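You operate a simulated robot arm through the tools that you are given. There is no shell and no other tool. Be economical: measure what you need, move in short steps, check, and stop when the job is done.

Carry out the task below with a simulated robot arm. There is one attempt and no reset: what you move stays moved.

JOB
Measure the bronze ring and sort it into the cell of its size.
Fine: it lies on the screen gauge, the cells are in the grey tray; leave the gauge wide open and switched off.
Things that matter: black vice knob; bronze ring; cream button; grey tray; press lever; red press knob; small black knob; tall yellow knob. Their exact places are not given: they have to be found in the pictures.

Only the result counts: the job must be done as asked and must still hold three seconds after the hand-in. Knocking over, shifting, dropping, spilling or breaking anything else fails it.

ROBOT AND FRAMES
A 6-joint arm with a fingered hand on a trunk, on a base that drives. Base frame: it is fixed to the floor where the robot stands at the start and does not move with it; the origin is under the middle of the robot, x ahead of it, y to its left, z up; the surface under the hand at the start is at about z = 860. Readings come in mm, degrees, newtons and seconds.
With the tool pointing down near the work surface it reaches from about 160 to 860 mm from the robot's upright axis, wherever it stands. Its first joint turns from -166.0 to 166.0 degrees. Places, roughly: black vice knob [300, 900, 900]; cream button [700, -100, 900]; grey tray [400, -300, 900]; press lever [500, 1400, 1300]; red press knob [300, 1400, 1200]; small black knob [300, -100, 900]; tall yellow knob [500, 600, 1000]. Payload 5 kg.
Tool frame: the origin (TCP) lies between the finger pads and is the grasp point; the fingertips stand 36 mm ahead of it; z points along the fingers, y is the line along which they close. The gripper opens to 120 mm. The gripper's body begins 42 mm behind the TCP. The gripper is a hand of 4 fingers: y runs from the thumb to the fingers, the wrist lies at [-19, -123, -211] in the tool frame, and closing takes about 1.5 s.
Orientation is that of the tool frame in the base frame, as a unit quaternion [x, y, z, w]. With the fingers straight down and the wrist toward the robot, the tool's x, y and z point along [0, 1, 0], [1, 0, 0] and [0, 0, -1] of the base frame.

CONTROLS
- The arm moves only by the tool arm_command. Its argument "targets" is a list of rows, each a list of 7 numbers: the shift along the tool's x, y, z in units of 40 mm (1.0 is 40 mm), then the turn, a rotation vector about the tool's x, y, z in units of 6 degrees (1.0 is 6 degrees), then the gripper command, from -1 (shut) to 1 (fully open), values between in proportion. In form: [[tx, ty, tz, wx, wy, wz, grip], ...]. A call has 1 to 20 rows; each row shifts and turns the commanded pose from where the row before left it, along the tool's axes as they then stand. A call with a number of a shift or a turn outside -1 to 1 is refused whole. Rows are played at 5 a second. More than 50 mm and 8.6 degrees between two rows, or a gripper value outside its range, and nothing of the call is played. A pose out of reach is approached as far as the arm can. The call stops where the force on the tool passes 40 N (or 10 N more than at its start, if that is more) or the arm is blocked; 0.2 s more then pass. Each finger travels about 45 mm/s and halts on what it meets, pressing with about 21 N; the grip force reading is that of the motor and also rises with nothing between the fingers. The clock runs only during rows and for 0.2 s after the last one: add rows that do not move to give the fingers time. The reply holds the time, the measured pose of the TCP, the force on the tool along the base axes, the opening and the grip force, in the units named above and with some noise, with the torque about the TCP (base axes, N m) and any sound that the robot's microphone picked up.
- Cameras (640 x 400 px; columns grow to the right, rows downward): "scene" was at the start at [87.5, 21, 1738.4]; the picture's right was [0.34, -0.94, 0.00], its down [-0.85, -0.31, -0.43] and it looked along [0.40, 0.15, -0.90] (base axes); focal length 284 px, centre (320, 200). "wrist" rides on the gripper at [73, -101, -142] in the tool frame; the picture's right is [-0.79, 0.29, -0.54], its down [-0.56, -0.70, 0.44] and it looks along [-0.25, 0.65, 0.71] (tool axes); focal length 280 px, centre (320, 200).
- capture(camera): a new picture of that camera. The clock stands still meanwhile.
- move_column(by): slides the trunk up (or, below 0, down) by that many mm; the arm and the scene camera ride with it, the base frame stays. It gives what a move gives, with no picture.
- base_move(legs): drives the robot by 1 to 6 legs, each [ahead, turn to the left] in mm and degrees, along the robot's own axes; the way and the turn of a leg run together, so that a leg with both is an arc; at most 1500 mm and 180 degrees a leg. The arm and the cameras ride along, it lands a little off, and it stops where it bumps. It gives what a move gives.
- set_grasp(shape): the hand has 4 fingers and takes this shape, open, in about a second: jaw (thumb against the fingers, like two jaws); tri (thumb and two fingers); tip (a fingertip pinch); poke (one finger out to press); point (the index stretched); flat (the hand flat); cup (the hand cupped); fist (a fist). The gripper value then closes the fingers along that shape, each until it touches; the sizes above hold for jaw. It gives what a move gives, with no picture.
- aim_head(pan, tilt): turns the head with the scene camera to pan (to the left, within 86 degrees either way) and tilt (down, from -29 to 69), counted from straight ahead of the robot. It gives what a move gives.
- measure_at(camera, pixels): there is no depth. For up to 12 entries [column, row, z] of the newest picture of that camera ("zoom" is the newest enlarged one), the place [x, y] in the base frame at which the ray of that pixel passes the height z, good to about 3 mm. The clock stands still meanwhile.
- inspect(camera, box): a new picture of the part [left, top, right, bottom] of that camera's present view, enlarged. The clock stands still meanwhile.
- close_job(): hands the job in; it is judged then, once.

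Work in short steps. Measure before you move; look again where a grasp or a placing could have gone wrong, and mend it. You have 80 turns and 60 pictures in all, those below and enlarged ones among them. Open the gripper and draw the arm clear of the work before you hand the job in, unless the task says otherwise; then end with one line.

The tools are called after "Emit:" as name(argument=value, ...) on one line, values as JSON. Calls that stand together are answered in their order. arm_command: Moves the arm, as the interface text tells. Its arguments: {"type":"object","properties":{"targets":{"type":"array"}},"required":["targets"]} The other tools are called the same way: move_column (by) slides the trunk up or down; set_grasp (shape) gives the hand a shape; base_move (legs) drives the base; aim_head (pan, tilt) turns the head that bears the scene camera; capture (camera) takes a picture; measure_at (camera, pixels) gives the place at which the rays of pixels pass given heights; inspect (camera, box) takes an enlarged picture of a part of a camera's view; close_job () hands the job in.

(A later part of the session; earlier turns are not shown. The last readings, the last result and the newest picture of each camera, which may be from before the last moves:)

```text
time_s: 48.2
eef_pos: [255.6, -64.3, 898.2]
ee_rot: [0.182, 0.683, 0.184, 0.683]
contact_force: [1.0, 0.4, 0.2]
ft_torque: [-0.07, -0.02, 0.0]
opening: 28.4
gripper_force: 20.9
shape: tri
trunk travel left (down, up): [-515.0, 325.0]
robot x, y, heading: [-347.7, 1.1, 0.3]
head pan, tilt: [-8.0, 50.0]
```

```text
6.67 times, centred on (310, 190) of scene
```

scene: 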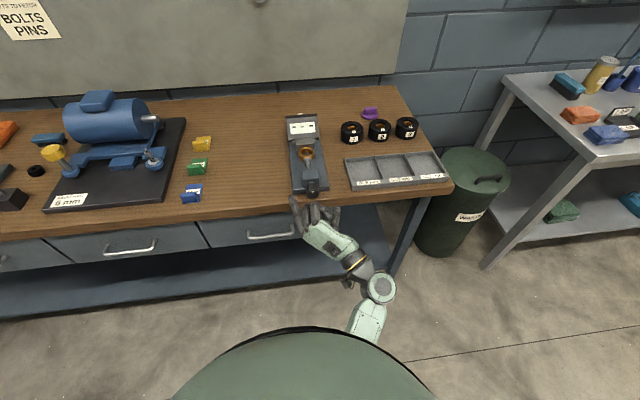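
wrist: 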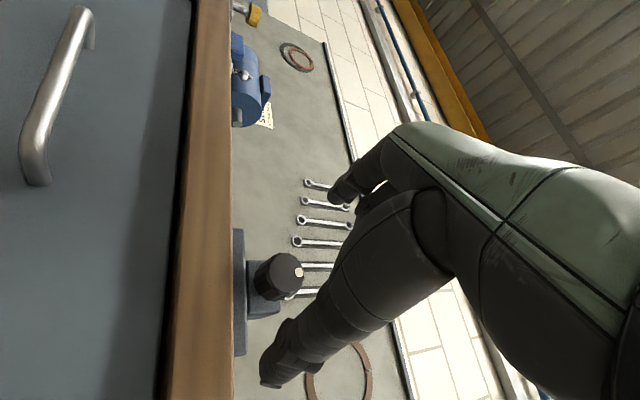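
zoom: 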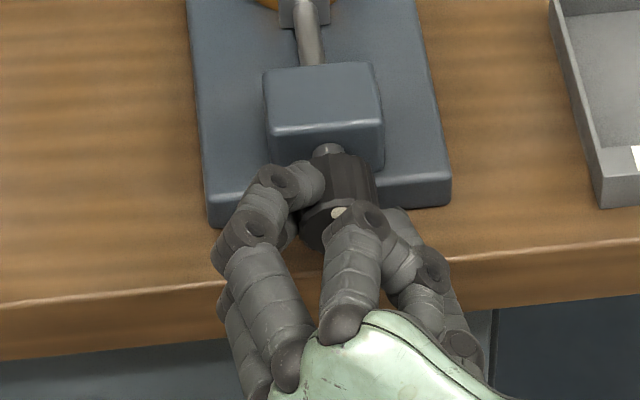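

A balanced grip: opening 28.4, no net force. I turn +36° (clockwise seen from the robot) and check.

Emit:
arm_command(targets=[[0, 0, 0, 0, 0, 1, -1], [0, 0, 0, 0, 0, 1, -1], [0, 0, 0, 0, 0, 1, -1], [0, 0, 0, 0, 0, 1, -1], [0, 0, 0, 0, 0, 1, -1], [0, 0, 0, 0, 0, 1, -1], [0, 0, 0, 0, 0, 0, -1]])

Emit:
inspect(camera="scene", box=[262, 110, 358, 220])

```text
time_s: 49.8
eef_pos: [256.5, -63.2, 897.4]
ee_rot: [0.385, 0.594, 0.387, 0.592]
contact_force: [-5.5, 4.7, -4.6]
ft_torque: [-0.03, 0.1, 0.13]
opening: 28.0
gripper_force: 20.3
shape: tri
trunk travel left (down, up): [-515.0, 325.0]
robot x, y, heading: [-351.2, -4.4, 0.3]
head pan, tilt: [-8.0, 50.0]
```

```text
3.64 times, centred on (310, 165) of scene
```

zoom: 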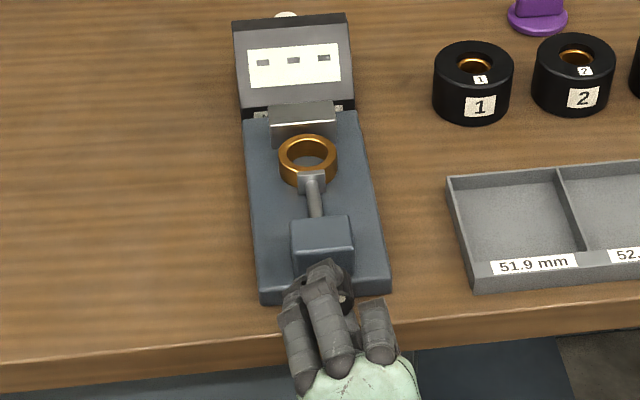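

The dot moved to the right: the knob follows. I continue +84° with the same grip.

Emit:
arm_command(targets=[[0, 0, 0, 0, 0, 1, -1], [0, 0, 0, 0, 0, 1, -1], [0, 0, 0, 0, 0, 1, -1], [0, 0, 0, 0, 0, 1, -1], [0, 0, 0, 0, 0, 1, -1], [0, 0, 0, 0, 0, 1, -1], [0, 0, 0, 0, 0, 1, -1], [0, 0, 0, 0, 0, 1, -1], [0, 0, 0, 0, 0, 1, -1], [0, 0, 0, 0, 0, 1, -1], [0, 0, 0, 0, 0, 1, -1], [0, 0, 0, 0, 0, 1, -1], [0, 0, 0, 0, 0, 1, -1], [0, 0, 0, 0, 0, 1, -1], [0, 0, 0, 0, 0, 0, -1]])

Emit:
inspect(camera="scene", box=[262, 110, 358, 220])

```text
time_s: 53.0
eef_pos: [175.0, -248.0, 951.5]
ee_rot: [0.683, 0.186, 0.683, 0.179]
contact_force: [0.0, 0.6, 0.0]
ft_torque: [0.0, -0.01, 0.02]
opening: 21.5
gripper_force: 21.0
shape: tri
out of reach, approached as far as the arm can: row 5, 6, 7, 8, 9, 10, 11, 12, 13, 14
trunk travel left (down, up): [-515.0, 325.0]
robot x, y, heading: [-351.2, -0.9, 0.2]
head pan, tilt: [-8.0, 50.0]
```

```text
3.64 times, centred on (310, 165) of scene
```

zoom: 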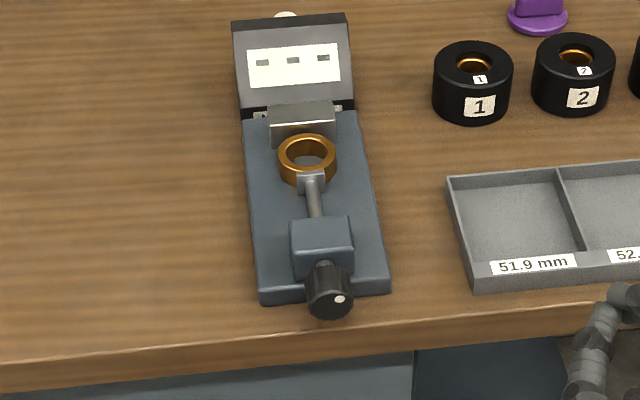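

Positive roll goes out of reach here, so the hand slipped off sideways; the gauge is intact and the dot turned about 50°. I'll roll back to −60° in free space, then re-centre.

Emit:
arm_command(targets=[[0, 0, 0, 0, 0, -1, -0.2], [0, 0, 0, 0, 0, -1, -0.2], [0, 0, 0, 0, 0, -1, -0.2], [0, 0, 0, 0, 0, -1, -0.2], [0, 0, 0, 0, 0, -1, -0.2], [0, 0, 0, 0, 0, -1, -0.2], [0, 0, 0, 0, 0, -1, -0.2], [0, 0, 0, 0, 0, -1, -0.2], [0, 0, 0, 0, 0, -1, -0.2], [0, 0, 0, 0, 0, -1, -0.2], [0, 0, 0, 0, 0, -1, -0.2], [0, 0, 0, 0, 0, -1, -0.2], [0, 0, 0, 0, 0, -1, -0.2], [0, 0, 0, 0, 0, -1, -0.2], [0, 0, 0, 0, 0, -1, -0.2], [0, 0, 0, 0, 0, -1, -0.2], [0, 0, 0, 0, 0, -1, -0.2], [0, 0, 0, 0, 0, -1, -0.2], [0, 0, 0, 0, 0, -1, -0.2], [0, 0, 0, 0, 0, -1, -0.2]])

Emit:
arm_command(targets=[[0.5, 0.87, 0, 0, 0, 0, -0.2], [0.5, 0.87, 0, 0, 0, 0, -0.2], [0.5, 0.87, 0, 0, 0, 0, -0.2], [0.5, 0.87, 0, 0, 0, 0, -0.2], [0, 0, 0.5, 0, 0, 0, -0.2], [0, 0, 0, 0, 0, 0, -0.2]])

```text
time_s: 57.2
eef_pos: [176.0, -250.0, 951.4]
ee_rot: [0.181, 0.684, 0.183, 0.683]
contact_force: [0.1, 0.6, -0.2]
ft_torque: [0.03, -0.03, 0.03]
opening: 47.7
gripper_force: 0.1
shape: tri
trunk travel left (down, up): [-515.0, 325.0]
robot x, y, heading: [-345.4, 0.2, -0.1]
head pan, tilt: [-8.0, 50.0]
```

```text
time_s: 58.6
eef_pos: [195.4, -87.1, 953.7]
ee_rot: [0.182, 0.683, 0.182, 0.684]
contact_force: [-0.3, 0.4, -0.7]
ft_torque: [-0.01, -0.01, -0.01]
opening: 48.1
gripper_force: 0.1
shape: tri
trunk travel left (down, up): [-515.0, 325.0]
robot x, y, heading: [-348.5, -2.5, 0.1]
head pan, tilt: [-8.0, 50.0]
```

Next I re-centre on the axis in front of the knob and test rolling to −132°.

Emit:
arm_command(targets=[[0.74, -0.095, 0, 0, 0, 0, -0.2], [0.74, -0.095, 0, 0, 0, 0, -0.2], [0, 0, 0, 0, 0, 0, -0.2], [0, 0, 0, 0, 0, -1, -0.2], [0, 0, 0, 0, 0, -1, -0.2], [0, 0, 0, 0, 0, -1, -0.2], [0, 0, 0, 0, 0, -1, -0.2], [0, 0, 0, 0, 0, -1, -0.2], [0, 0, 0, 0, 0, -1, -0.2], [0, 0, 0, 0, 0, -1, -0.2], [0, 0, 0, 0, 0, -1, -0.2], [0, 0, 0, 0, 0, -1, -0.2], [0, 0, 0, 0, 0, -1, -0.2], [0, 0, 0, 0, 0, -1, -0.2], [0, 0, 0, 0, 0, -1, -0.2], [0, 0, 0, 0, 0, 0, -0.2]])

```text
time_s: 62.0
eef_pos: [195.1, -66.1, 897.9]
ee_rot: [-0.255, 0.659, -0.253, 0.661]
contact_force: [-0.1, 0.7, -0.9]
ft_torque: [0.01, -0.03, -0.01]
opening: 47.9
gripper_force: 0.0
shape: tri
trunk travel left (down, up): [-515.0, 325.0]
robot x, y, heading: [-348.9, 2.7, 0.1]
head pan, tilt: [-8.0, 50.0]
```

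Roll −132° is reachable, so a stroke of 120° is possible. I advance, close, and turn +120°.

Emit:
arm_command(targets=[[-0.05, 0.02, 0.5, 0, 0, 0, -0.2], [0, 0, 0.5, 0, 0, 0, -0.2], [0, 0, 0.5, 0, 0, 0, -0.2], [0, 0, 0, 0, 0, 0, -0.2], [0, 0, 0, 0, 0, 0, -1], [0, 0, 0, 0, 0, 0, -1], [0, 0, 0, 0, 0, 0, -1], [0, 0, 0, 0, 0, 0, -1]])

Emit:
inspect(camera="scene", box=[262, 110, 358, 220])

```text
time_s: 63.8
eef_pos: [255.7, -63.6, 899.3]
ee_rot: [-0.255, 0.659, -0.253, 0.661]
contact_force: [1.8, -3.2, 5.4]
ft_torque: [-0.03, -0.12, -0.03]
opening: 29.5
gripper_force: 21.1
shape: tri
trunk travel left (down, up): [-515.0, 325.0]
robot x, y, heading: [-348.5, -2.6, 0.5]
head pan, tilt: [-8.0, 50.0]
```

```text
3.64 times, centred on (310, 165) of scene
```

zoom: 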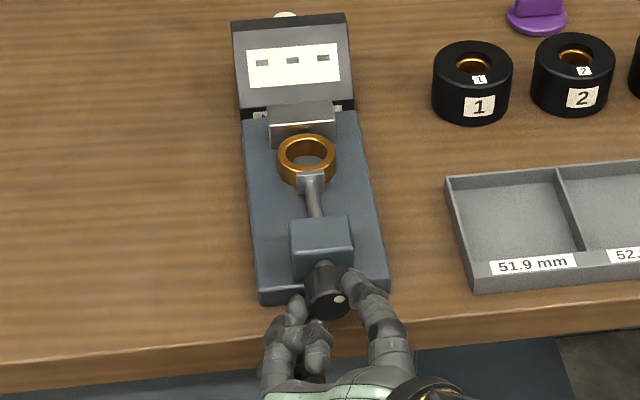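

Gripped well with the dot visible at the right. I turn +108° in one call.

Emit:
arm_command(targets=[[0, 0, 0, 0, 0, 1, -1], [0, 0, 0, 0, 0, 1, -1], [0, 0, 0, 0, 0, 1, -1], [0, 0, 0, 0, 0, 1, -1], [0, 0, 0, 0, 0, 1, -1], [0, 0, 0, 0, 0, 1, -1], [0, 0, 0, 0, 0, 1, -1], [0, 0, 0, 0, 0, 1, -1], [0, 0, 0, 0, 0, 1, -1], [0, 0, 0, 0, 0, 1, -1], [0, 0, 0, 0, 0, 1, -1], [0, 0, 0, 0, 0, 1, -1], [0, 0, 0, 0, 0, 1, -1], [0, 0, 0, 0, 0, 1, -1], [0, 0, 0, 0, 0, 1, -1], [0, 0, 0, 0, 0, 1, -1], [0, 0, 0, 0, 0, 1, -1], [0, 0, 0, 0, 0, 1, -1], [0, 0, 0, 0, 0, 0, -1]])

Emit:
inspect(camera="scene", box=[262, 110, 358, 220])

```text
time_s: 67.8
eef_pos: [253.9, -61.7, 897.3]
ee_rot: [0.384, 0.594, 0.387, 0.591]
contact_force: [2.4, 5.5, -2.8]
ft_torque: [-0.37, -0.06, 0.27]
opening: 27.9
gripper_force: 20.8
shape: tri
trunk travel left (down, up): [-515.0, 325.0]
robot x, y, heading: [-349.5, -0.3, 0.1]
head pan, tilt: [-8.0, 50.0]
```

```text
3.64 times, centred on (310, 165) of scene
```

zoom: 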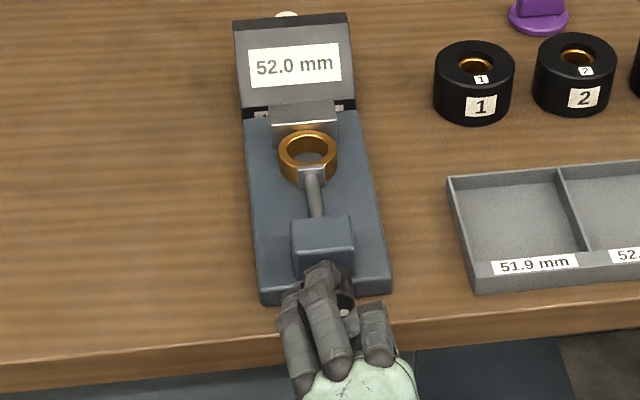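

The screen reads 52.0 mm and the torque rose (−0.37 Nm), so the ring is clamped. I verify with a further small turn that the reading stays.

Emit:
arm_command(targets=[[0, 0, 0, 0, 0, 1, -1], [0, 0, 0, 0, 0, 0, -1]])

Emit:
inspect(camera="scene", box=[290, 100, 338, 130])

```text
time_s: 68.4
eef_pos: [254.3, -63.4, 898.4]
ee_rot: [0.414, 0.573, 0.417, 0.571]
contact_force: [5.4, 1.7, 0.3]
ft_torque: [-0.28, -0.09, 0.14]
opening: 27.7
gripper_force: 20.7
shape: tri
trunk travel left (down, up): [-515.0, 325.0]
robot x, y, heading: [-349.5, 0.4, 0.3]
head pan, tilt: [-8.0, 50.0]
```

```text
13.33 times, centred on (314, 115) of scene
```

zoom: 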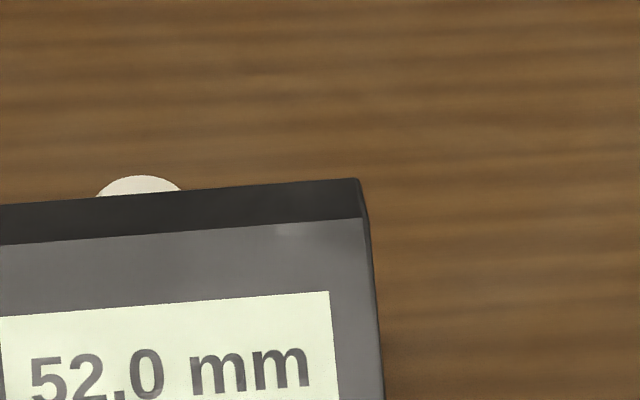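

52.0 mm is stable. Now I open the gauge: turn −114°, regrip, and turn −114° again.

Emit:
arm_command(targets=[[0, 0, 0, 0, 0, -1, -1], [0, 0, 0, 0, 0, -1, -1], [0, 0, 0, 0, 0, -1, -1], [0, 0, 0, 0, 0, -1, -1], [0, 0, 0, 0, 0, -1, -1], [0, 0, 0, 0, 0, -1, -1], [0, 0, 0, 0, 0, -1, -1], [0, 0, 0, 0, 0, -1, -1], [0, 0, 0, 0, 0, -1, -1], [0, 0, 0, 0, 0, -1, -1], [0, 0, 0, 0, 0, -1, -1], [0, 0, 0, 0, 0, -1, -1], [0, 0, 0, 0, 0, -1, -1], [0, 0, 0, 0, 0, -1, -1], [0, 0, 0, 0, 0, -1, -1], [0, 0, 0, 0, 0, -1, -1], [0, 0, 0, 0, 0, -1, -1], [0, 0, 0, 0, 0, -1, -1], [0, 0, 0, 0, 0, -1, -1], [0, 0, 0, 0, 0, 0, -1]])

Emit:
arm_command(targets=[[0, 0, 0, 0, 0, 0, -0.2], [0, 0, 0, 0, 0, 0, -0.2], [0, 0, 0, 0, 0, 0, -0.2]])

Emit:
inspect(camera="scene", box=[262, 110, 358, 220])

```text
time_s: 72.6
eef_pos: [254.3, -62.1, 899.2]
ee_rot: [-0.255, 0.659, -0.253, 0.661]
contact_force: [9.8, 2.3, 16.1]
ft_torque: [0.01, -0.42, 0.05]
opening: 27.2
gripper_force: 20.5
shape: tri
trunk travel left (down, up): [-515.0, 325.0]
robot x, y, heading: [-348.1, -0.2, 0.0]
head pan, tilt: [-8.0, 50.0]
```

```text
time_s: 73.4
eef_pos: [254.1, -63.6, 897.9]
ee_rot: [-0.255, 0.66, -0.251, 0.66]
contact_force: [-1.1, 0.9, 1.3]
ft_torque: [0.03, 0.03, 0.02]
opening: 46.7
gripper_force: 0.0
shape: tri
trunk travel left (down, up): [-515.0, 325.0]
robot x, y, heading: [-350.5, -2.1, 0.0]
head pan, tilt: [-8.0, 50.0]
```

```text
3.64 times, centred on (310, 165) of scene
```

zoom: 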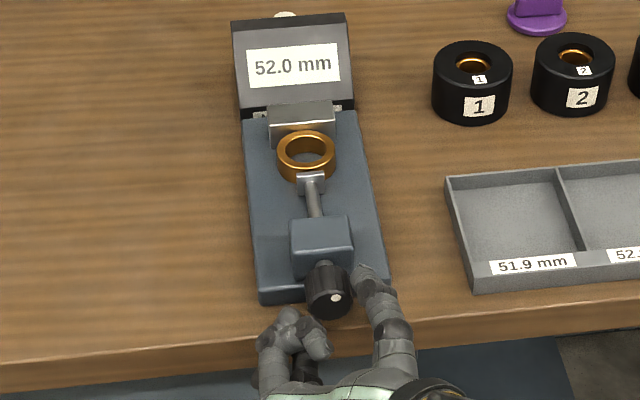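

Reading is held. Next stroke: roll forward open, regrip, turn −114° more.

Emit:
arm_command(targets=[[0, 0, 0, 0, 0, 1, -0.2], [0, 0, 0, 0, 0, 1, -0.2], [0, 0, 0, 0, 0, 1, -0.2], [0, 0, 0, 0, 0, 1, -0.2], [0, 0, 0, 0, 0, 1, -0.2], [0, 0, 0, 0, 0, 1, -0.2], [0, 0, 0, 0, 0, 1, -0.2], [0, 0, 0, 0, 0, 1, -0.2], [0, 0, 0, 0, 0, 1, -0.2], [0, 0, 0, 0, 0, 1, -0.2], [0, 0, 0, 0, 0, 1, -0.2], [0, 0, 0, 0, 0, 1, -0.2], [0, 0, 0, 0, 0, 1, -0.2], [0, 0, 0, 0, 0, 1, -0.2], [0, 0, 0, 0, 0, 1, -0.2], [0, 0, 0, 0, 0, 1, -0.2], [0, 0, 0, 0, 0, 0, -1], [0, 0, 0, 0, 0, 0, -1], [0, 0, 0, 0, 0, 0, -1], [0, 0, 0, 0, 0, 0, -1]])

Emit:
arm_command(targets=[[0, 0, 0, 0, 0, -1, -1], [0, 0, 0, 0, 0, -1, -1], [0, 0, 0, 0, 0, -1, -1], [0, 0, 0, 0, 0, -1, -1], [0, 0, 0, 0, 0, -1, -1], [0, 0, 0, 0, 0, -1, -1], [0, 0, 0, 0, 0, -1, -1], [0, 0, 0, 0, 0, -1, -1], [0, 0, 0, 0, 0, -1, -1], [0, 0, 0, 0, 0, -1, -1], [0, 0, 0, 0, 0, -1, -1], [0, 0, 0, 0, 0, -1, -1], [0, 0, 0, 0, 0, -1, -1], [0, 0, 0, 0, 0, -1, -1], [0, 0, 0, 0, 0, -1, -1], [0, 0, 0, 0, 0, -1, -1], [0, 0, 0, 0, 0, 0, -1]])

Emit:
arm_command(targets=[[0, 0, 0, 0, 0, 0, -0.2], [0, 0, 0, 0, 0, 0, -0.2], [0, 0, 0, 0, 0, 0, -0.2]])

Emit:
inspect(camera="scene", box=[262, 110, 358, 220])

```text
time_s: 77.6
eef_pos: [255.1, -63.1, 899.9]
ee_rot: [0.32, 0.63, 0.323, 0.629]
contact_force: [1.1, 0.6, -0.8]
ft_torque: [0.01, -0.03, 0.03]
opening: 28.2
gripper_force: 20.7
shape: tri
trunk travel left (down, up): [-515.0, 325.0]
robot x, y, heading: [-349.1, -2.3, -0.0]
head pan, tilt: [-8.0, 50.0]
```

```text
time_s: 81.2
eef_pos: [255.4, -64.0, 896.8]
ee_rot: [-0.257, 0.66, -0.252, 0.66]
contact_force: [4.8, 1.0, -7.5]
ft_torque: [0.39, 0.15, 0.15]
opening: 25.5
gripper_force: 21.2
shape: tri
trunk travel left (down, up): [-515.0, 325.0]
robot x, y, heading: [-348.1, -0.2, 0.1]
head pan, tilt: [-8.0, 50.0]
```

```text
time_s: 82.0
eef_pos: [254.6, -63.3, 899.3]
ee_rot: [-0.255, 0.659, -0.252, 0.661]
contact_force: [-0.3, -0.1, 0.5]
ft_torque: [-0.02, 0.01, 0.01]
opening: 47.9
gripper_force: 0.0
shape: tri
trunk travel left (down, up): [-515.0, 325.0]
robot x, y, heading: [-350.2, -1.1, 0.1]
head pan, tilt: [-8.0, 50.0]
```

```text
3.64 times, centred on (310, 165) of scene
```

zoom: 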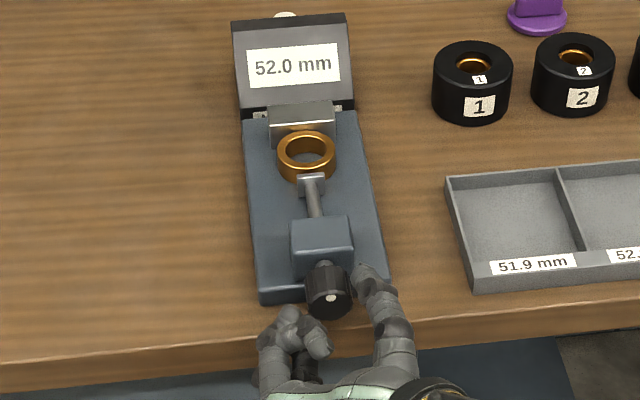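

Torque hit +0.39 Nm and the knob slipped with the dot back at its start: the gauge is at its wide-open stop. I retreat, restore the trunk, and turn the hand back to pointing down.

Emit:
arm_command(targets=[[0, 0, -0.8, 0, 0, 0, -0.2], [0, 0, -0.8, 0, 0, 0, -0.2], [0, 0, -0.8, 0, 0, 0, -0.2], [0, 0, 0, 0, 0, 0, -0.2]])

Emit:
move_column(by=260)

Emit:
arm_command(targets=[[0, 0, 0, 0, 0, 1, 0], [0, 0, 0, 0, 0, 1, 0], [0, 0, 0, 0, 0, 1, 0], [0, 0, 0, 0, 0, 1, 0], [0, 0, 0, 0, 0, 1, 0], [0, 0, 0, 0, 0, 1, 0], [0, 0, 0, 0, 0, 1, 0], [0, 0, 0, 0, 0, 1, 0], [0, 0, 0, 0, 0, 1, 0], [0, 0, 0, 0, 0, 1, 0], [0, 0, 0, 0, 0, 1, 0], [0, 0, 0, 0, 0, 1, 0], [0, 0, 0, 0, 0, 1, 0], [0, 0, 0, 0, 0, 1, 0], [0, 0, 0, 0, 0, 1, 0], [0, 0, 0, 0, 0, 1, 0], [0, 0, 0, 0, 0, 1, 0], [0, 0, 0, 0, 0, 1, 0], [0, 0, 0, 0, 0, 1, 0], [0, 0, 0, 0, 0, 1, 0]])

Emit:
arm_command(targets=[[0, 0, 0, 0, 0, 1, 0], [0, 0, 0, 0, 0, 1, 0], [0, 0, 0, 1, 0, 0, 0], [0, 0, 0, 1, 0, 0, 0], [0, 0, 0, 1, 0, 0, 0], [0, 0, 0, 1, 0, 0, 0], [0, 0, 0, 1, 0, 0, 0], [0, 0, 0, 1, 0, 0, 0], [0, 0, 0, 1, 0, 0, 0], [0, 0, 0, 1, 0, 0, 0], [0, 0, 0, 1, 0, 0, 0], [0, 0, 0, 1, 0, 0, 0], [0, 0, 0, 1, 0, 0, 0], [0, 0, 0, 1, 0, 0, 0], [0, 0, 0, 1, 0, 0, 0], [0, 0, 0, 1, 0, 0, 0], [0, 0, 0, 1, 0, 0, 0], [0, 0, 0, 0, 0, 0, 0]])

```text
time_s: 83.0
eef_pos: [159.5, -63.9, 898.2]
ee_rot: [-0.255, 0.659, -0.253, 0.66]
contact_force: [0.6, 0.9, 0.2]
ft_torque: [0.02, 0.0, -0.04]
opening: 48.2
gripper_force: 0.0
shape: tri
trunk travel left (down, up): [-515.0, 325.0]
robot x, y, heading: [-349.9, -0.8, 0.2]
head pan, tilt: [-8.0, 50.0]
```

```text
time_s: 85.7
eef_pos: [159.7, -61.0, 1157.6]
ee_rot: [-0.256, 0.659, -0.252, 0.661]
contact_force: [-1.2, 0.2, -0.2]
ft_torque: [0.01, -0.01, 0.01]
opening: 48.0
gripper_force: 0.0
shape: tri
trunk travel left (down, up): [-775.0, 65.0]
robot x, y, heading: [-352.1, -0.5, -0.0]
head pan, tilt: [-8.0, 50.0]
```

```text
time_s: 89.9
eef_pos: [169.2, -61.6, 1161.0]
ee_rot: [0.441, 0.549, 0.444, 0.554]
contact_force: [0.4, -0.2, -0.6]
ft_torque: [0.02, 0.0, -0.03]
opening: 59.3
gripper_force: 0.0
shape: tri
trunk travel left (down, up): [-775.0, 65.0]
robot x, y, heading: [-351.6, 3.8, 0.2]
head pan, tilt: [-8.0, 50.0]
```

```text
time_s: 93.7
eef_pos: [159.1, -62.4, 1157.0]
ee_rot: [0.706, 0.709, -0.001, -0.001]
contact_force: [-0.3, -0.6, 0.4]
ft_torque: [-0.02, 0.0, -0.01]
opening: 60.0
gripper_force: 0.1
shape: tri
trunk travel left (down, up): [-775.0, 65.0]
robot x, y, heading: [-349.3, 2.8, -0.0]
head pan, tilt: [-8.0, 50.0]
```

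Hand is down again. I drive forward 200 mm, take poke and move to above the button at the earlier spot (655.5, −62.3).

Emit:
base_move(legs=[[200, 0]])

Emit:
set_grasp(shape="poke")

Emit:
arm_command(targets=[[0, 0.925, 0, 0, 0, 0, 1], [0, 0.925, 0, 0, 0, 0, 1], [0, 0.925, 0, 0, 0, 0, 1], [0, 0.925, 0, 0, 0, 0, 1], [0, 0.925, 0, 0, 0, 0, 1], [0, 0.925, 0, 0, 0, 0, 1], [0, 0.925, 0, 0, 0, 0, 1], [0, 0.925, 0, 0, 0, 0, 1], [0, 0, 1, 0, 0, 0, 1], [0, 0, 1, 0, 0, 0, 1], [0, 0, 1, 0, 0, 0, 1], [0, 0, 1, 0, 0, 0, 1], [0, 0, 0, 0, 0, 0, 1]])

```text
time_s: 95.4
eef_pos: [360.2, -59.3, 1157.1]
ee_rot: [0.704, 0.71, 0.0, 0.0]
contact_force: [-0.2, 1.0, 1.0]
ft_torque: [0.02, 0.01, 0.03]
opening: 59.6
gripper_force: 0.2
shape: tri
trunk travel left (down, up): [-775.0, 65.0]
robot x, y, heading: [-146.7, 3.7, 0.5]
head pan, tilt: [-8.0, 50.0]
```

```text
time_s: 96.3
eef_pos: [360.2, -58.1, 1157.0]
ee_rot: [0.704, 0.71, 0.001, 0.001]
contact_force: [0.6, 0.6, -0.2]
ft_torque: [-0.02, -0.02, 0.0]
opening: 0.0
gripper_force: 0.0
shape: poke
trunk travel left (down, up): [-775.0, 65.0]
robot x, y, heading: [-148.8, -1.9, 0.4]
head pan, tilt: [-8.0, 50.0]
```

```text
time_s: 99.1
eef_pos: [656.0, -58.8, 997.3]
ee_rot: [0.705, 0.709, 0.0, -0.001]
contact_force: [-0.4, -0.4, 0.1]
ft_torque: [0.01, 0.04, 0.01]
opening: 0.0
gripper_force: 0.0
shape: poke
trunk travel left (down, up): [-775.0, 65.0]
robot x, y, heading: [-146.7, -2.7, 0.4]
head pan, tilt: [-8.0, 50.0]
```

I correct y by −3 mm and press down to TCP z≈932 in small steps.

Emit:
arm_command(targets=[[-0.085, 0, 0.5, 0, 0, 0, 1], [0, 0, 0.5, 0, 0, 0, 1], [0, 0, 0.2, 0, 0, 0, 1], [0, 0, 0.1, 0, 0, 0, 1], [0, 0, 0.1, 0, 0, 0, 1], [0, 0, 0.07, 0, 0, 0, 1], [0, 0, 0.07, 0, 0, 0, 1], [0, 0, 0.07, 0, 0, 0, 1], [0, 0, 0, 0, 0, 0, 1]])

```text
time_s: 101.1
eef_pos: [656.4, -62.5, 933.3]
ee_rot: [0.704, 0.71, 0.001, 0.001]
contact_force: [0.8, -0.7, 4.5]
ft_torque: [-0.09, -0.02, 0.01]
opening: 0.0
gripper_force: 0.0
shape: poke
trunk travel left (down, up): [-775.0, 65.0]
robot x, y, heading: [-149.9, 0.6, 0.4]
head pan, tilt: [-8.0, 50.0]
heard: click
```

Click again. I lift, move aside left, set the jaw shape, and look at gauge and ring.

Emit:
arm_command(targets=[[0, 0, -1, 0, 0, 0, 1], [0, 0, -1, 0, 0, 0, 1], [0, 0, -1, 0, 0, 0, 1], [0, 0, -1, 0, 0, 0, 1], [1, 0, 0, 0, 0, 0, 1], [1, 0, 0, 0, 0, 0, 1], [1, 0, 0, 0, 0, 0, 1], [1, 0, 0, 0, 0, 0, 1], [1, 0, 0, 0, 0, 0, 1], [0, -1, 0, 0, 0, 0, 1], [0, -1, 0, 0, 0, 0, 1], [0, -1, 0, 0, 0, 0, 1], [0, -1, 0, 0, 0, 0, 1], [0, -1, 0, 0, 0, 0, 1], [0, 0, 0, 0, 0, 0, 1]])

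Emit:
set_grasp(shape="tri")

Emit:
aim_head(pan=-20, tilt=50)

Emit:
inspect(camera="scene", box=[230, 195, 422, 315])

```text
time_s: 104.3
eef_pos: [455.1, 137.8, 1091.5]
ee_rot: [0.704, 0.71, -0.001, 0.0]
contact_force: [1.0, -0.1, -0.5]
ft_torque: [-0.01, 0.0, 0.01]
opening: 0.2
gripper_force: 0.0
shape: poke
trunk travel left (down, up): [-775.0, 65.0]
robot x, y, heading: [-148.9, -1.6, 0.4]
head pan, tilt: [-8.0, 50.0]
```

```text
time_s: 105.2
eef_pos: [454.6, 137.8, 1092.2]
ee_rot: [0.705, 0.709, 0.0, -0.001]
contact_force: [-0.5, -0.5, -0.2]
ft_torque: [0.02, 0.0, -0.01]
opening: 120.0
gripper_force: 0.1
shape: tri
trunk travel left (down, up): [-775.0, 65.0]
robot x, y, heading: [-148.5, 2.3, 0.3]
head pan, tilt: [-8.0, 50.0]
```

```text
time_s: 105.9
eef_pos: [454.9, 139.2, 1092.2]
ee_rot: [0.705, 0.709, 0.0, 0.0]
contact_force: [0.0, 0.5, 0.7]
ft_torque: [0.0, 0.01, 0.0]
opening: 120.1
gripper_force: 0.0
shape: tri
trunk travel left (down, up): [-775.0, 65.0]
robot x, y, heading: [-148.1, 1.3, 0.4]
head pan, tilt: [-20.0, 50.0]
```

```text
3.33 times, centred on (326, 255) of scene
```

zoom: 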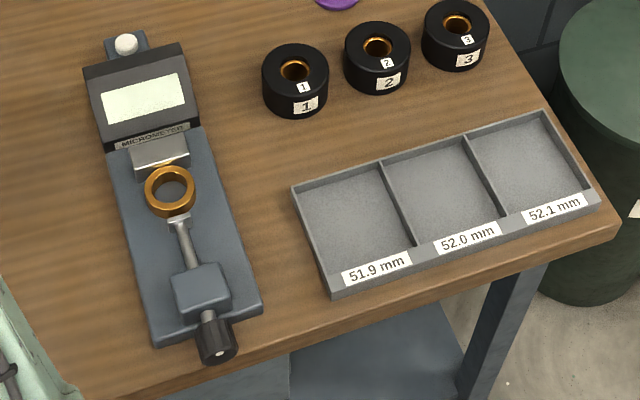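

Screen is off and the gauge open. Ring at (171,191). I measure it and the tray cells, then move above the ring and rotate the hand −90° so the fingers close along y (clear of anvil and spindle).

Emit:
measure_at(camera="zoom", pixels=[[171, 190, 880], [171, 190, 890], [171, 190, 900], [180, 217, 890], [160, 160, 890], [172, 210, 890], [445, 200, 866], [383, 165, 880], [418, 245, 880], [464, 138, 880], [505, 218, 880], [160, 175, 880]])

Emit:
arm_command(targets=[[-0.85, 0, 0, 0, 0, 0, 1], [-0.85, 0, 0, 0, 0, 0, 1], [-0.85, 0, 0, 0, 0, 0, 1], [-0.85, 0, 0, 0, 0, 0, 1], [-0.85, 0, 0, 0, 0, 0, 1], [-0.85, 0, 0, 0, 0, 0, 1], [0, 0, 0, 0, 0, 0, 1]])

Emit:
arm_command(targets=[[0, 0, 0, 0, 0, -1, 1], [0, 0, 0, 0, 0, -1, 1], [0, 0, 0, 0, 0, -1, 1], [0, 0, 0, 0, 0, -1, 1], [0, 0, 0, 0, 0, -1, 1], [0, 0, 0, 0, 0, -1, 1], [0, 0, 0, 0, 0, -1, 1], [0, 0, 0, 0, 0, -1, 1], [0, 0, 0, 0, 0, -1, 1], [0, 0, 0, 0, 0, -1, 1], [0, 0, 0, 0, 0, -1, 1], [0, 0, 0, 0, 0, -1, 1], [0, 0, 0, 0, 0, -1, 1], [0, 0, 0, 0, 0, -1, 1], [0, 0, 0, 0, 0, -1, 1], [0, 0, 0, 0, 0, 0, 1]])

Emit:
capture(camera="wrist")

```text
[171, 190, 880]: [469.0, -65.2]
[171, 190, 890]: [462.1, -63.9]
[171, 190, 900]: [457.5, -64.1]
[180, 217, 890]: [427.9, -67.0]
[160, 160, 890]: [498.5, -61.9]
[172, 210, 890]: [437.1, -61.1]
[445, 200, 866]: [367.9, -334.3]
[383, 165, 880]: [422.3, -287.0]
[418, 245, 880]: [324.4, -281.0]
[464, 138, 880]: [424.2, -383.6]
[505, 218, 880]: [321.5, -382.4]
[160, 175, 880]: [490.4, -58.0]
```

```text
time_s: 107.5
eef_pos: [454.6, -66.4, 1094.3]
ee_rot: [0.705, 0.709, 0.0, 0.0]
contact_force: [0.5, 0.0, -0.3]
ft_torque: [-0.05, 0.01, 0.03]
opening: 119.9
gripper_force: 0.0
shape: tri
trunk travel left (down, up): [-775.0, 65.0]
robot x, y, heading: [-148.1, 0.9, 0.4]
head pan, tilt: [-20.0, 50.0]
```

```text
time_s: 110.9
eef_pos: [491.5, -56.1, 1052.8]
ee_rot: [-0.004, 1.0, 0.001, 0.001]
contact_force: [0.3, 0.1, 0.3]
ft_torque: [0.0, 0.02, 0.02]
opening: 119.8
gripper_force: 0.0
shape: tri
out of reach, approached as far as the arm can: row 12, 13, 14, 15
trunk travel left (down, up): [-775.0, 65.0]
robot x, y, heading: [-149.1, 1.1, 0.4]
head pan, tilt: [-20.0, 50.0]
```

```text
15 pictures are left
```

wrist: 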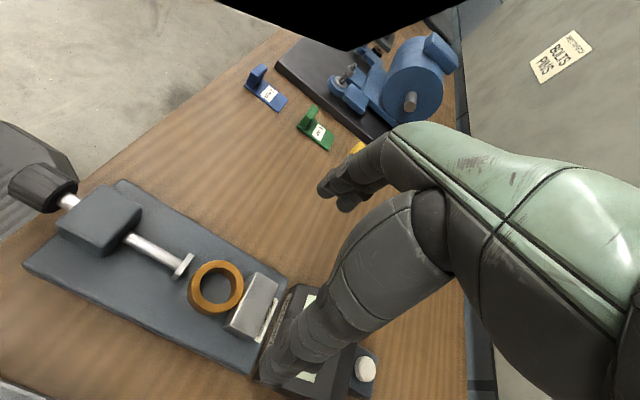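

The orientation holds but the reach is tight here; being farther out helps. I measure the ring in this view to get its height, then drive back 100 mm.

Emit:
measure_at(camera="wrist", pixels=[[217, 287, 880], [217, 287, 890], [217, 287, 900], [190, 270, 890], [243, 297, 890], [185, 268, 890], [245, 315, 890]])

Emit:
base_move(legs=[[-100, 0]])

Emit:
arm_command(targets=[[-0.9, 0, 0, 0, 0, 0, 1], [-0.85, -0.2, 0, 0, 0, 0, 1], [0, 0, 0.9, 0, 0, 0, 1], [0, 0, 0, 0, 0, 0, 1]])

Emit:
capture(camera="wrist")

```text
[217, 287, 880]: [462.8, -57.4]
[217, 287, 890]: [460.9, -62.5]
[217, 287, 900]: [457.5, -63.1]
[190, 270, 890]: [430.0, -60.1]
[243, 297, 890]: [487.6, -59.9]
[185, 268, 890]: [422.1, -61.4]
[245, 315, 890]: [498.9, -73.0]
```

```text
time_s: 112.1
eef_pos: [393.6, -56.0, 1053.0]
ee_rot: [-0.003, 1.0, -0.001, 0.001]
contact_force: [-0.3, 0.6, -0.9]
ft_torque: [0.03, -0.01, -0.01]
opening: 119.8
gripper_force: 0.0
shape: tri
trunk travel left (down, up): [-775.0, 65.0]
robot x, y, heading: [-247.9, -0.4, 0.5]
head pan, tilt: [-20.0, 50.0]
```

```text
time_s: 113.1
eef_pos: [464.2, -62.7, 1015.7]
ee_rot: [-0.004, 1.0, 0.0, 0.001]
contact_force: [-0.3, -0.2, -0.8]
ft_torque: [-0.04, 0.06, 0.02]
opening: 119.7
gripper_force: 0.0
shape: tri
trunk travel left (down, up): [-775.0, 65.0]
robot x, y, heading: [-247.2, 2.0, 0.7]
head pan, tilt: [-20.0, 50.0]
```

```text
14 pictures are left
```

wrist: 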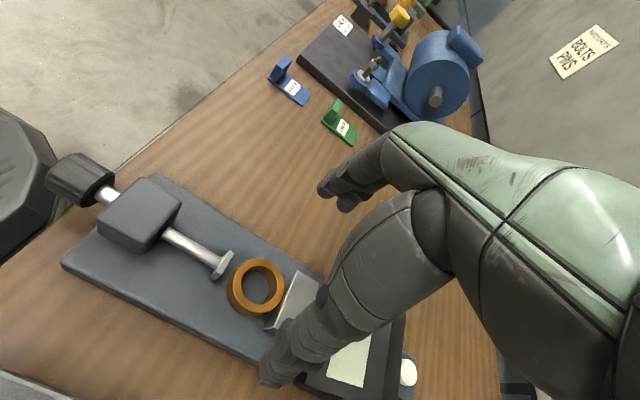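

Reach is fine now; ring centre ≈ (459, −63.5), top ≈ z 895. I align and descend to TCP 945 with opening ~84 mm, then look from the head.

Emit:
arm_command(targets=[[0.13, -0.02, 0.6, 0, 0, 0, 0.4], [0, 0, 0.6, 0, 0, 0, 0.4], [0, 0, 0.55, 0, 0, 0, 0.4], [0, 0, 0, 0, 0, 0, 0.4], [0, 0, 0, 0, 0, 0, 0.4]])

Emit:
inspect(camera="scene", box=[240, 160, 352, 230])

Emit:
capture(camera="wrist")

```text
time_s: 114.3
eef_pos: [455.4, -63.2, 949.5]
ee_rot: [-0.004, 1.0, -0.001, 0.002]
contact_force: [0.3, -1.0, -0.9]
ft_torque: [0.03, 0.0, 0.02]
opening: 84.5
gripper_force: 0.1
shape: tri
trunk travel left (down, up): [-775.0, 65.0]
robot x, y, heading: [-250.2, -0.8, 0.6]
head pan, tilt: [-20.0, 50.0]
```

```text
5.71 times, centred on (296, 195) of scene
```

zoom: 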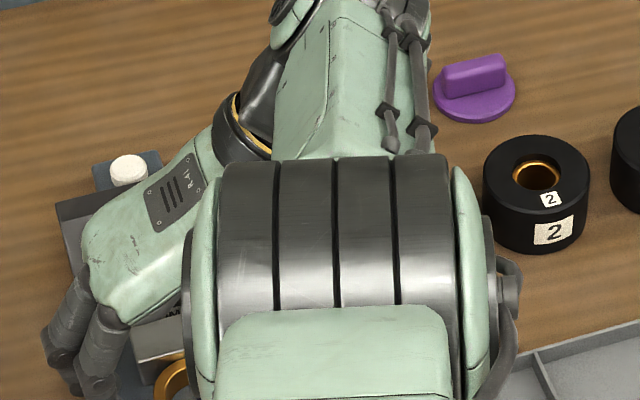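

```text
12 pictures are left
```

wrist: 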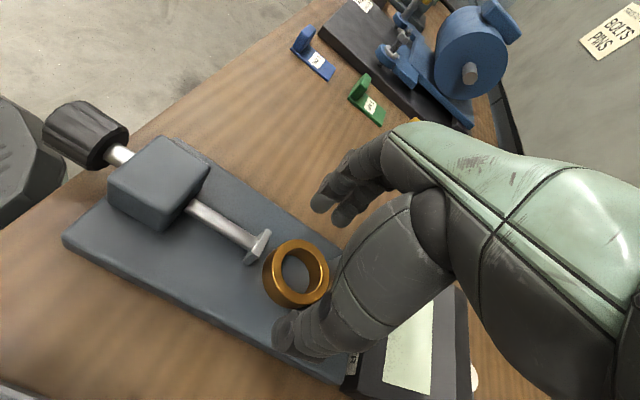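

The ring (297,272) coincides with the predicted tool axis. I descend to TCP ≈ 921.

Emit:
arm_command(targets=[[0, 0, 0.25, 0, 0, 0, 0.4], [0, 0, 0.2, 0, 0, 0, 0.4], [0, 0, 0.15, 0, 0, 0, 0.4], [0, 0, 0.1, 0, 0, 0, 0.4], [0, 0, 0, 0, 0, 0, 0.4]])

Emit:
capture(camera="wrist")

```text
time_s: 115.5
eef_pos: [443.8, -63.9, 925.8]
ee_rot: [-0.003, 1.0, 0.0, 0.002]
contact_force: [0.0, 0.2, 0.2]
ft_torque: [0.02, -0.01, 0.01]
opening: 84.2
gripper_force: 0.0
shape: tri
out of reach, approached as far as the arm can: row 1, 3
trunk travel left (down, up): [-775.0, 65.0]
robot x, y, heading: [-249.1, -0.1, 0.5]
head pan, tilt: [-20.0, 50.0]
```

```text
11 pictures are left
```

wrist: 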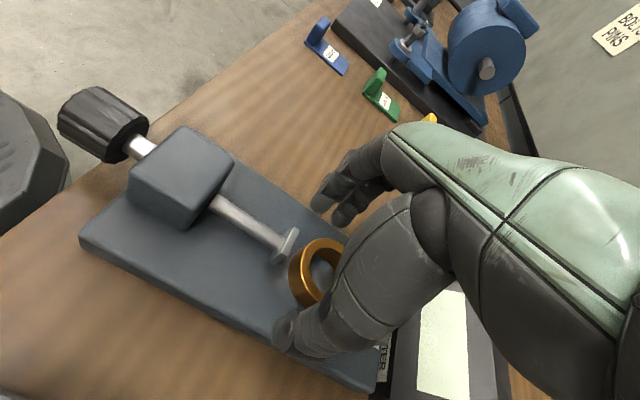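

Now it's out of reach on the far side (drifted to x=444). I lift, drive 50 mm forward, and re-align.

Emit:
arm_command(targets=[[0, 0, -1, 0, 0, 0, 0.4], [0, 0, -1, 0, 0, 0, 0.4], [0, 0, 0, 0, 0, 0, 0.4]])

Emit:
base_move(legs=[[55, 0]])

```text
time_s: 116.3
eef_pos: [445.4, -62.2, 1006.0]
ee_rot: [-0.003, 1.0, 0.0, 0.0]
contact_force: [0.7, 0.1, 0.2]
ft_torque: [-0.01, 0.0, -0.02]
opening: 84.2
gripper_force: 0.0
shape: tri
trunk travel left (down, up): [-775.0, 65.0]
robot x, y, heading: [-250.5, -1.9, 0.4]
head pan, tilt: [-20.0, 50.0]
```

```text
time_s: 117.3
eef_pos: [496.6, -61.3, 1007.2]
ee_rot: [-0.003, 1.0, 0.0, 0.001]
contact_force: [0.4, 0.4, 0.4]
ft_torque: [0.02, -0.03, -0.01]
opening: 84.2
gripper_force: 0.0
shape: tri
trunk travel left (down, up): [-775.0, 65.0]
robot x, y, heading: [-193.6, -2.0, 0.6]
head pan, tilt: [-20.0, 50.0]
```

Shift −38 mm in x (tool +x), −2 in y, and descend to 945 first.

Emit:
arm_command(targets=[[0.95, -0.05, 0, 0, 0, 0, 0.4], [0, 0, 0.55, 0, 0, 0, 0.4], [0, 0, 0.5, 0, 0, 0, 0.4], [0, 0, 0.5, 0, 0, 0, 0.4], [0, 0, 0.3, 0, 0, 0, 0.4], [0, 0, 0, 0, 0, 0, 0.4]])

```text
time_s: 118.7
eef_pos: [462.1, -66.0, 931.7]
ee_rot: [-0.004, 1.0, 0.001, 0.001]
contact_force: [-0.2, 0.8, -0.6]
ft_torque: [0.04, -0.01, -0.02]
opening: 84.1
gripper_force: 0.0
shape: tri
trunk travel left (down, up): [-775.0, 65.0]
robot x, y, heading: [-194.5, 0.7, 0.5]
head pan, tilt: [-20.0, 50.0]
```

In reach. Small correction, down 10 mm, then look before closing.

Emit:
arm_command(targets=[[0.07, 0.05, 0.12, 0, 0, 0, 0.4], [0, 0, 0.12, 0, 0, 0, 0.4], [0, 0, 0, 0, 0, 0, 0.4]])

Emit:
capture(camera="wrist")

```text
time_s: 119.5
eef_pos: [459.0, -61.8, 922.0]
ee_rot: [-0.003, 1.0, 0.0, 0.0]
contact_force: [-0.6, 1.0, 0.0]
ft_torque: [-0.01, 0.0, 0.01]
opening: 83.9
gripper_force: 0.0
shape: tri
trunk travel left (down, up): [-775.0, 65.0]
robot x, y, heading: [-195.3, -1.1, 0.4]
head pan, tilt: [-20.0, 50.0]
```

```text
10 pictures are left
```

wrist: 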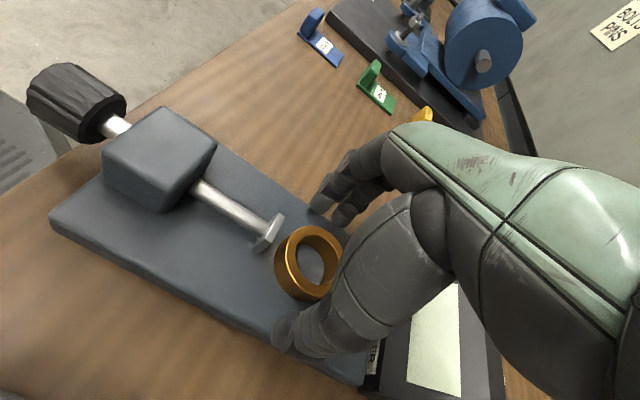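

Aligned around the ring. I close the fingers.

Emit:
arm_command(targets=[[0, 0, 0, 0, 0, 0, 0], [0, 0, 0, 0, 0, 0, -0.2], [0, 0, 0, 0, 0, 0, -0.5], [0, 0, 0, 0, 0, 0, -1], [0, 0, 0, 0, 0, 0, -1], [0, 0, 0, 0, 0, 0, -1]])

Emit:
capture(camera="wrist")

```text
time_s: 120.9
eef_pos: [457.7, -62.1, 921.0]
ee_rot: [-0.004, 1.0, 0.001, 0.002]
contact_force: [-0.3, -0.7, -0.1]
ft_torque: [0.02, 0.0, 0.01]
opening: 44.3
gripper_force: 20.6
shape: tri
trunk travel left (down, up): [-775.0, 65.0]
robot x, y, heading: [-195.2, -2.7, 0.6]
head pan, tilt: [-20.0, 50.0]
```

```text
9 pictures are left
```

wrist: 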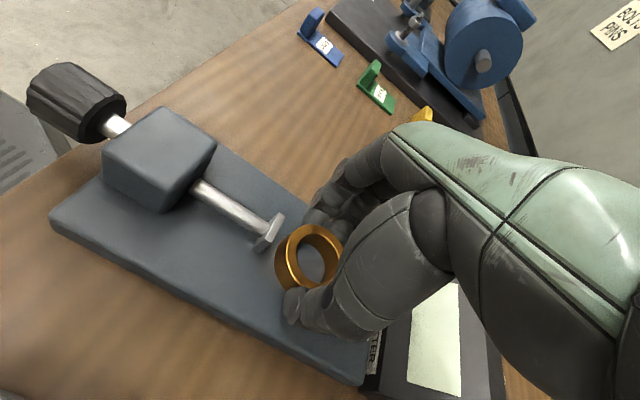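

Gripped (force 20.6, opening 44). I lift 90 mm and check.

Emit:
arm_command(targets=[[0, 0, -0.2, 0, 0, 0, -1], [0, 0, -0.4, 0, 0, 0, -1], [0, 0, -0.6, 0, 0, 0, -1], [0, 0, -0.6, 0, 0, 0, -1], [0, 0, -0.5, 0, 0, 0, -1], [0, 0, 0, 0, 0, 0, -1]])

Emit:
capture(camera="wrist")

```text
time_s: 122.3
eef_pos: [458.5, -63.3, 1012.3]
ee_rot: [-0.004, 1.0, 0.001, 0.002]
contact_force: [0.2, -1.3, -2.0]
ft_torque: [-0.02, -0.06, 0.05]
opening: 44.1
gripper_force: 20.9
shape: tri
trunk travel left (down, up): [-775.0, 65.0]
robot x, y, heading: [-194.6, 2.0, 0.5]
head pan, tilt: [-20.0, 50.0]
```

```text
8 pictures are left
```

wrist: 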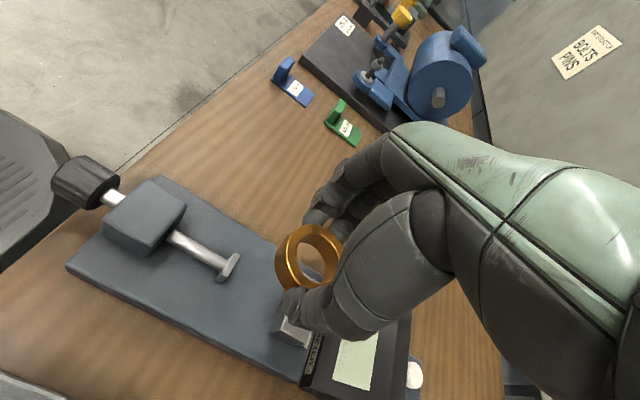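

Ring held and spindle clear. I rotate the hand back by +90° (wrist toward the robot), then carry the ring over the 52.0 cell at about (370, −333).

Emit:
arm_command(targets=[[0, 0, 0, 0, 0, 1, -1], [0, 0, 0, 0, 0, 1, -1], [0, 0, 0, 0, 0, 1, -1], [0, 0, 0, 0, 0, 1, -1], [0, 0, 0, 0, 0, 1, -1], [0, 0, 0, 0, 0, 1, -1], [0, 0, 0, 0, 0, 1, -1], [0, 0, 0, 0, 0, 1, -1], [0, 0, 0, 0, 0, 1, -1], [0, 0, 0, 0, 0, 1, -1], [0, 0, 0, 0, 0, 1, -1], [0, 0, 0, 0, 0, 1, -1], [0, 0, 0, 0, 0, 1, -1], [0, 0, 0, 0, 0, 1, -1], [0, 0, 0, 0, 0, 1, -1], [0, 0, 0, 0, 0, 0, -1]])

Emit:
arm_command(targets=[[-0.84, 0, 0, 0, 0, 0, -1], [-0.84, 0, 0, 0, 0, 0, -1], [-0.84, 0, 0, 0, 0, 0, -1], [-0.84, 0, 0, 0, 0, 0, -1], [-0.84, 0, 0, 0, 0, 0, -1], [-0.84, 0, 0, 0, 0, 0, -1], [-0.84, 0, 0, 0, 0, 0, -1], [-0.84, 0, 0, 0, 0, 0, -1], [0, -0.73, 0, 0, 0, 0, -1], [0, -0.73, 0, 0, 0, 0, -1], [0, -0.73, 0, 0, 0, 0, -1], [0, 0, 0, 0, 0, 0, -1]])

Emit:
capture(camera="wrist")

```text
time_s: 125.7
eef_pos: [458.6, -62.8, 1015.2]
ee_rot: [0.705, 0.709, 0.0, 0.0]
contact_force: [-0.1, 0.4, -1.3]
ft_torque: [-0.01, 0.01, 0.01]
opening: 44.3
gripper_force: 20.5
shape: tri
trunk travel left (down, up): [-775.0, 65.0]
robot x, y, heading: [-197.7, -2.7, 0.4]
head pan, tilt: [-20.0, 50.0]
```

```text
time_s: 128.3
eef_pos: [373.9, -331.1, 1013.3]
ee_rot: [0.704, 0.71, 0.0, 0.0]
contact_force: [0.1, -0.1, -1.4]
ft_torque: [-0.04, 0.02, -0.02]
opening: 44.0
gripper_force: 21.2
shape: tri
trunk travel left (down, up): [-775.0, 65.0]
robot x, y, heading: [-195.8, 0.3, 0.7]
head pan, tilt: [-20.0, 50.0]
```

```text
7 pictures are left
```

wrist: 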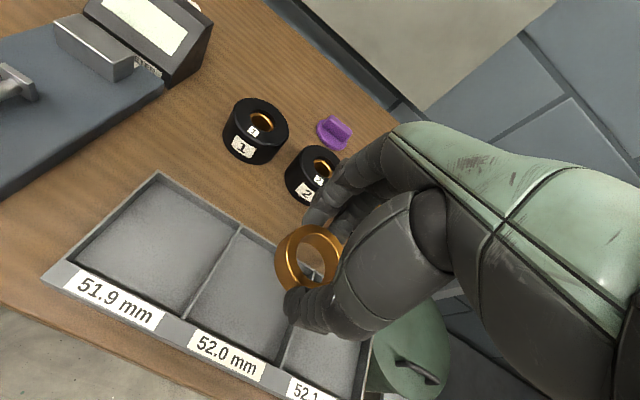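

The point straight below the tool falls in the middle of the 52.0 cell (253,294). I descend, slowly at the end, watching the force.

Emit:
arm_command(targets=[[0, 0, 0.7, 0, 0, 0, -1], [0, 0, 0.7, 0, 0, 0, -1], [0, 0, 0.7, 0, 0, 0, -1], [0, 0, 0.2, 0, 0, 0, -1], [0, 0, 0.1, 0, 0, 0, -1], [0, 0, 0, 0, 0, 0, -1]])

Emit:
capture(camera="wrist")

```text
time_s: 129.7
eef_pos: [372.8, -331.5, 918.0]
ee_rot: [0.704, 0.71, 0.001, 0.001]
contact_force: [-0.4, 0.2, -2.1]
ft_torque: [0.03, -0.02, -0.01]
opening: 44.1
gripper_force: 20.8
shape: tri
trunk travel left (down, up): [-775.0, 65.0]
robot x, y, heading: [-198.9, 2.8, 0.8]
head pan, tilt: [-20.0, 50.0]
```

```text
6 pictures are left
```

wrist: 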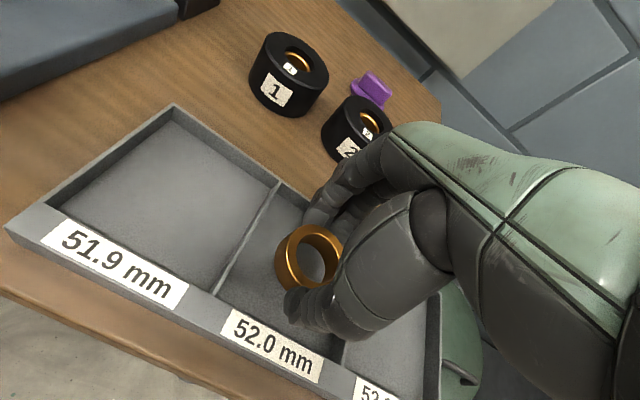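

Ring is inside the cell, slightly above the floor. I lower in 2 mm steps.

Emit:
arm_command(targets=[[0, 0, 0.06, 0, 0, 0, -1], [0, 0, 0.06, 0, 0, 0, -1], [0, 0, 0.06, 0, 0, 0, -1]])

```text
time_s: 130.5
eef_pos: [372.9, -332.2, 911.0]
ee_rot: [0.705, 0.709, 0.0, 0.0]
contact_force: [0.3, 0.0, -1.9]
ft_torque: [-0.02, 0.01, -0.01]
opening: 44.0
gripper_force: 21.3
shape: tri
trunk travel left (down, up): [-775.0, 65.0]
robot x, y, heading: [-197.7, -1.0, 0.5]
head pan, tilt: [-20.0, 50.0]
```

No contact yet; further steps.

Emit:
arm_command(targets=[[0, 0, 0.06, 0, 0, 0, -1], [0, 0, 0.06, 0, 0, 0, -1]])

Emit:
inspect(camera="wrist", box=[200, 180, 360, 340])

```text
time_s: 131.1
eef_pos: [372.1, -332.2, 906.3]
ee_rot: [0.704, 0.71, 0.001, 0.002]
contact_force: [0.8, 0.1, -2.0]
ft_torque: [0.01, -0.03, 0.01]
opening: 44.1
gripper_force: 20.6
shape: tri
trunk travel left (down, up): [-775.0, 65.0]
robot x, y, heading: [-195.4, 0.3, 0.5]
head pan, tilt: [-20.0, 50.0]
```

```text
2.50 times, centred on (280, 260) of wrist
```

zoom: 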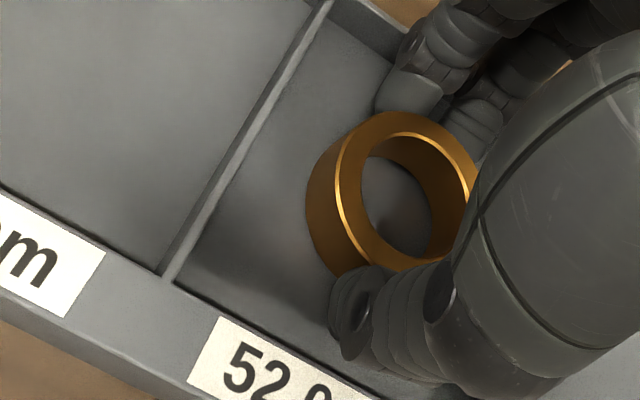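

Fits between the walls, close to the floor. Two more steps.

Emit:
arm_command(targets=[[0, 0, 0.05, 0, 0, 0, -1], [0, 0, 0.05, 0, 0, 0, -1]])

```text
time_s: 131.7
eef_pos: [373.3, -332.3, 904.1]
ee_rot: [0.704, 0.71, 0.002, 0.003]
contact_force: [-1.6, 1.2, 11.7]
ft_torque: [-0.06, -0.45, 0.0]
opening: 44.4
gripper_force: 21.0
shape: tri
trunk travel left (down, up): [-775.0, 65.0]
robot x, y, heading: [-196.8, 0.6, 0.6]
head pan, tilt: [-20.0, 50.0]
```

Floor contact (+12 N). I open a little, lift straight up, then draw clear.

Emit:
arm_command(targets=[[0, 0, -0.03, 0, 0, 0, -0.2], [0, 0, 0, 0, 0, 0, -0.05], [0, 0, 0, 0, 0, 0, -0.05], [0, 0, 0, 0, 0, 0, -0.05], [0, 0, -0.2, 0, 0, 0, -0.05], [0, 0, -0.4, 0, 0, 0, -0.05], [0, 0, -0.8, 0, 0, 0, -0.05], [0, 0, -1, 0, 0, 0, 0], [0, 0, -1, 0, 0, 0, 0.5], [0, 0, -1, 0, 0, 0, 1], [0, 0, 0, 0, 0, 0, 1]])

Emit:
capture(camera="wrist")

```text
time_s: 134.1
eef_pos: [373.3, -331.1, 1078.7]
ee_rot: [0.704, 0.71, -0.001, 0.0]
contact_force: [-0.8, -0.9, -0.2]
ft_torque: [0.0, 0.0, -0.02]
opening: 119.5
gripper_force: 0.0
shape: tri
trunk travel left (down, up): [-775.0, 65.0]
robot x, y, heading: [-198.3, 2.0, 0.4]
head pan, tilt: [-20.0, 50.0]
```

```text
4 pictures are left
```

wrist: 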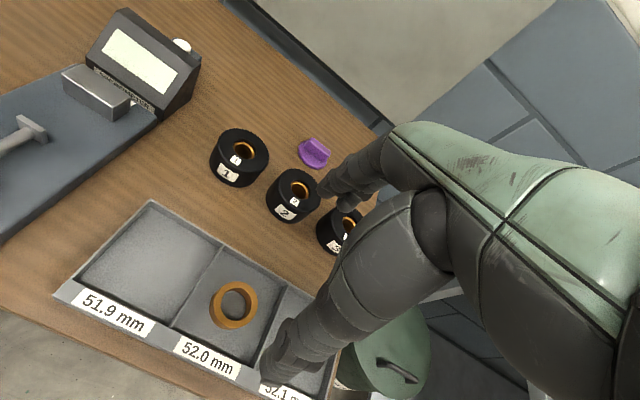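

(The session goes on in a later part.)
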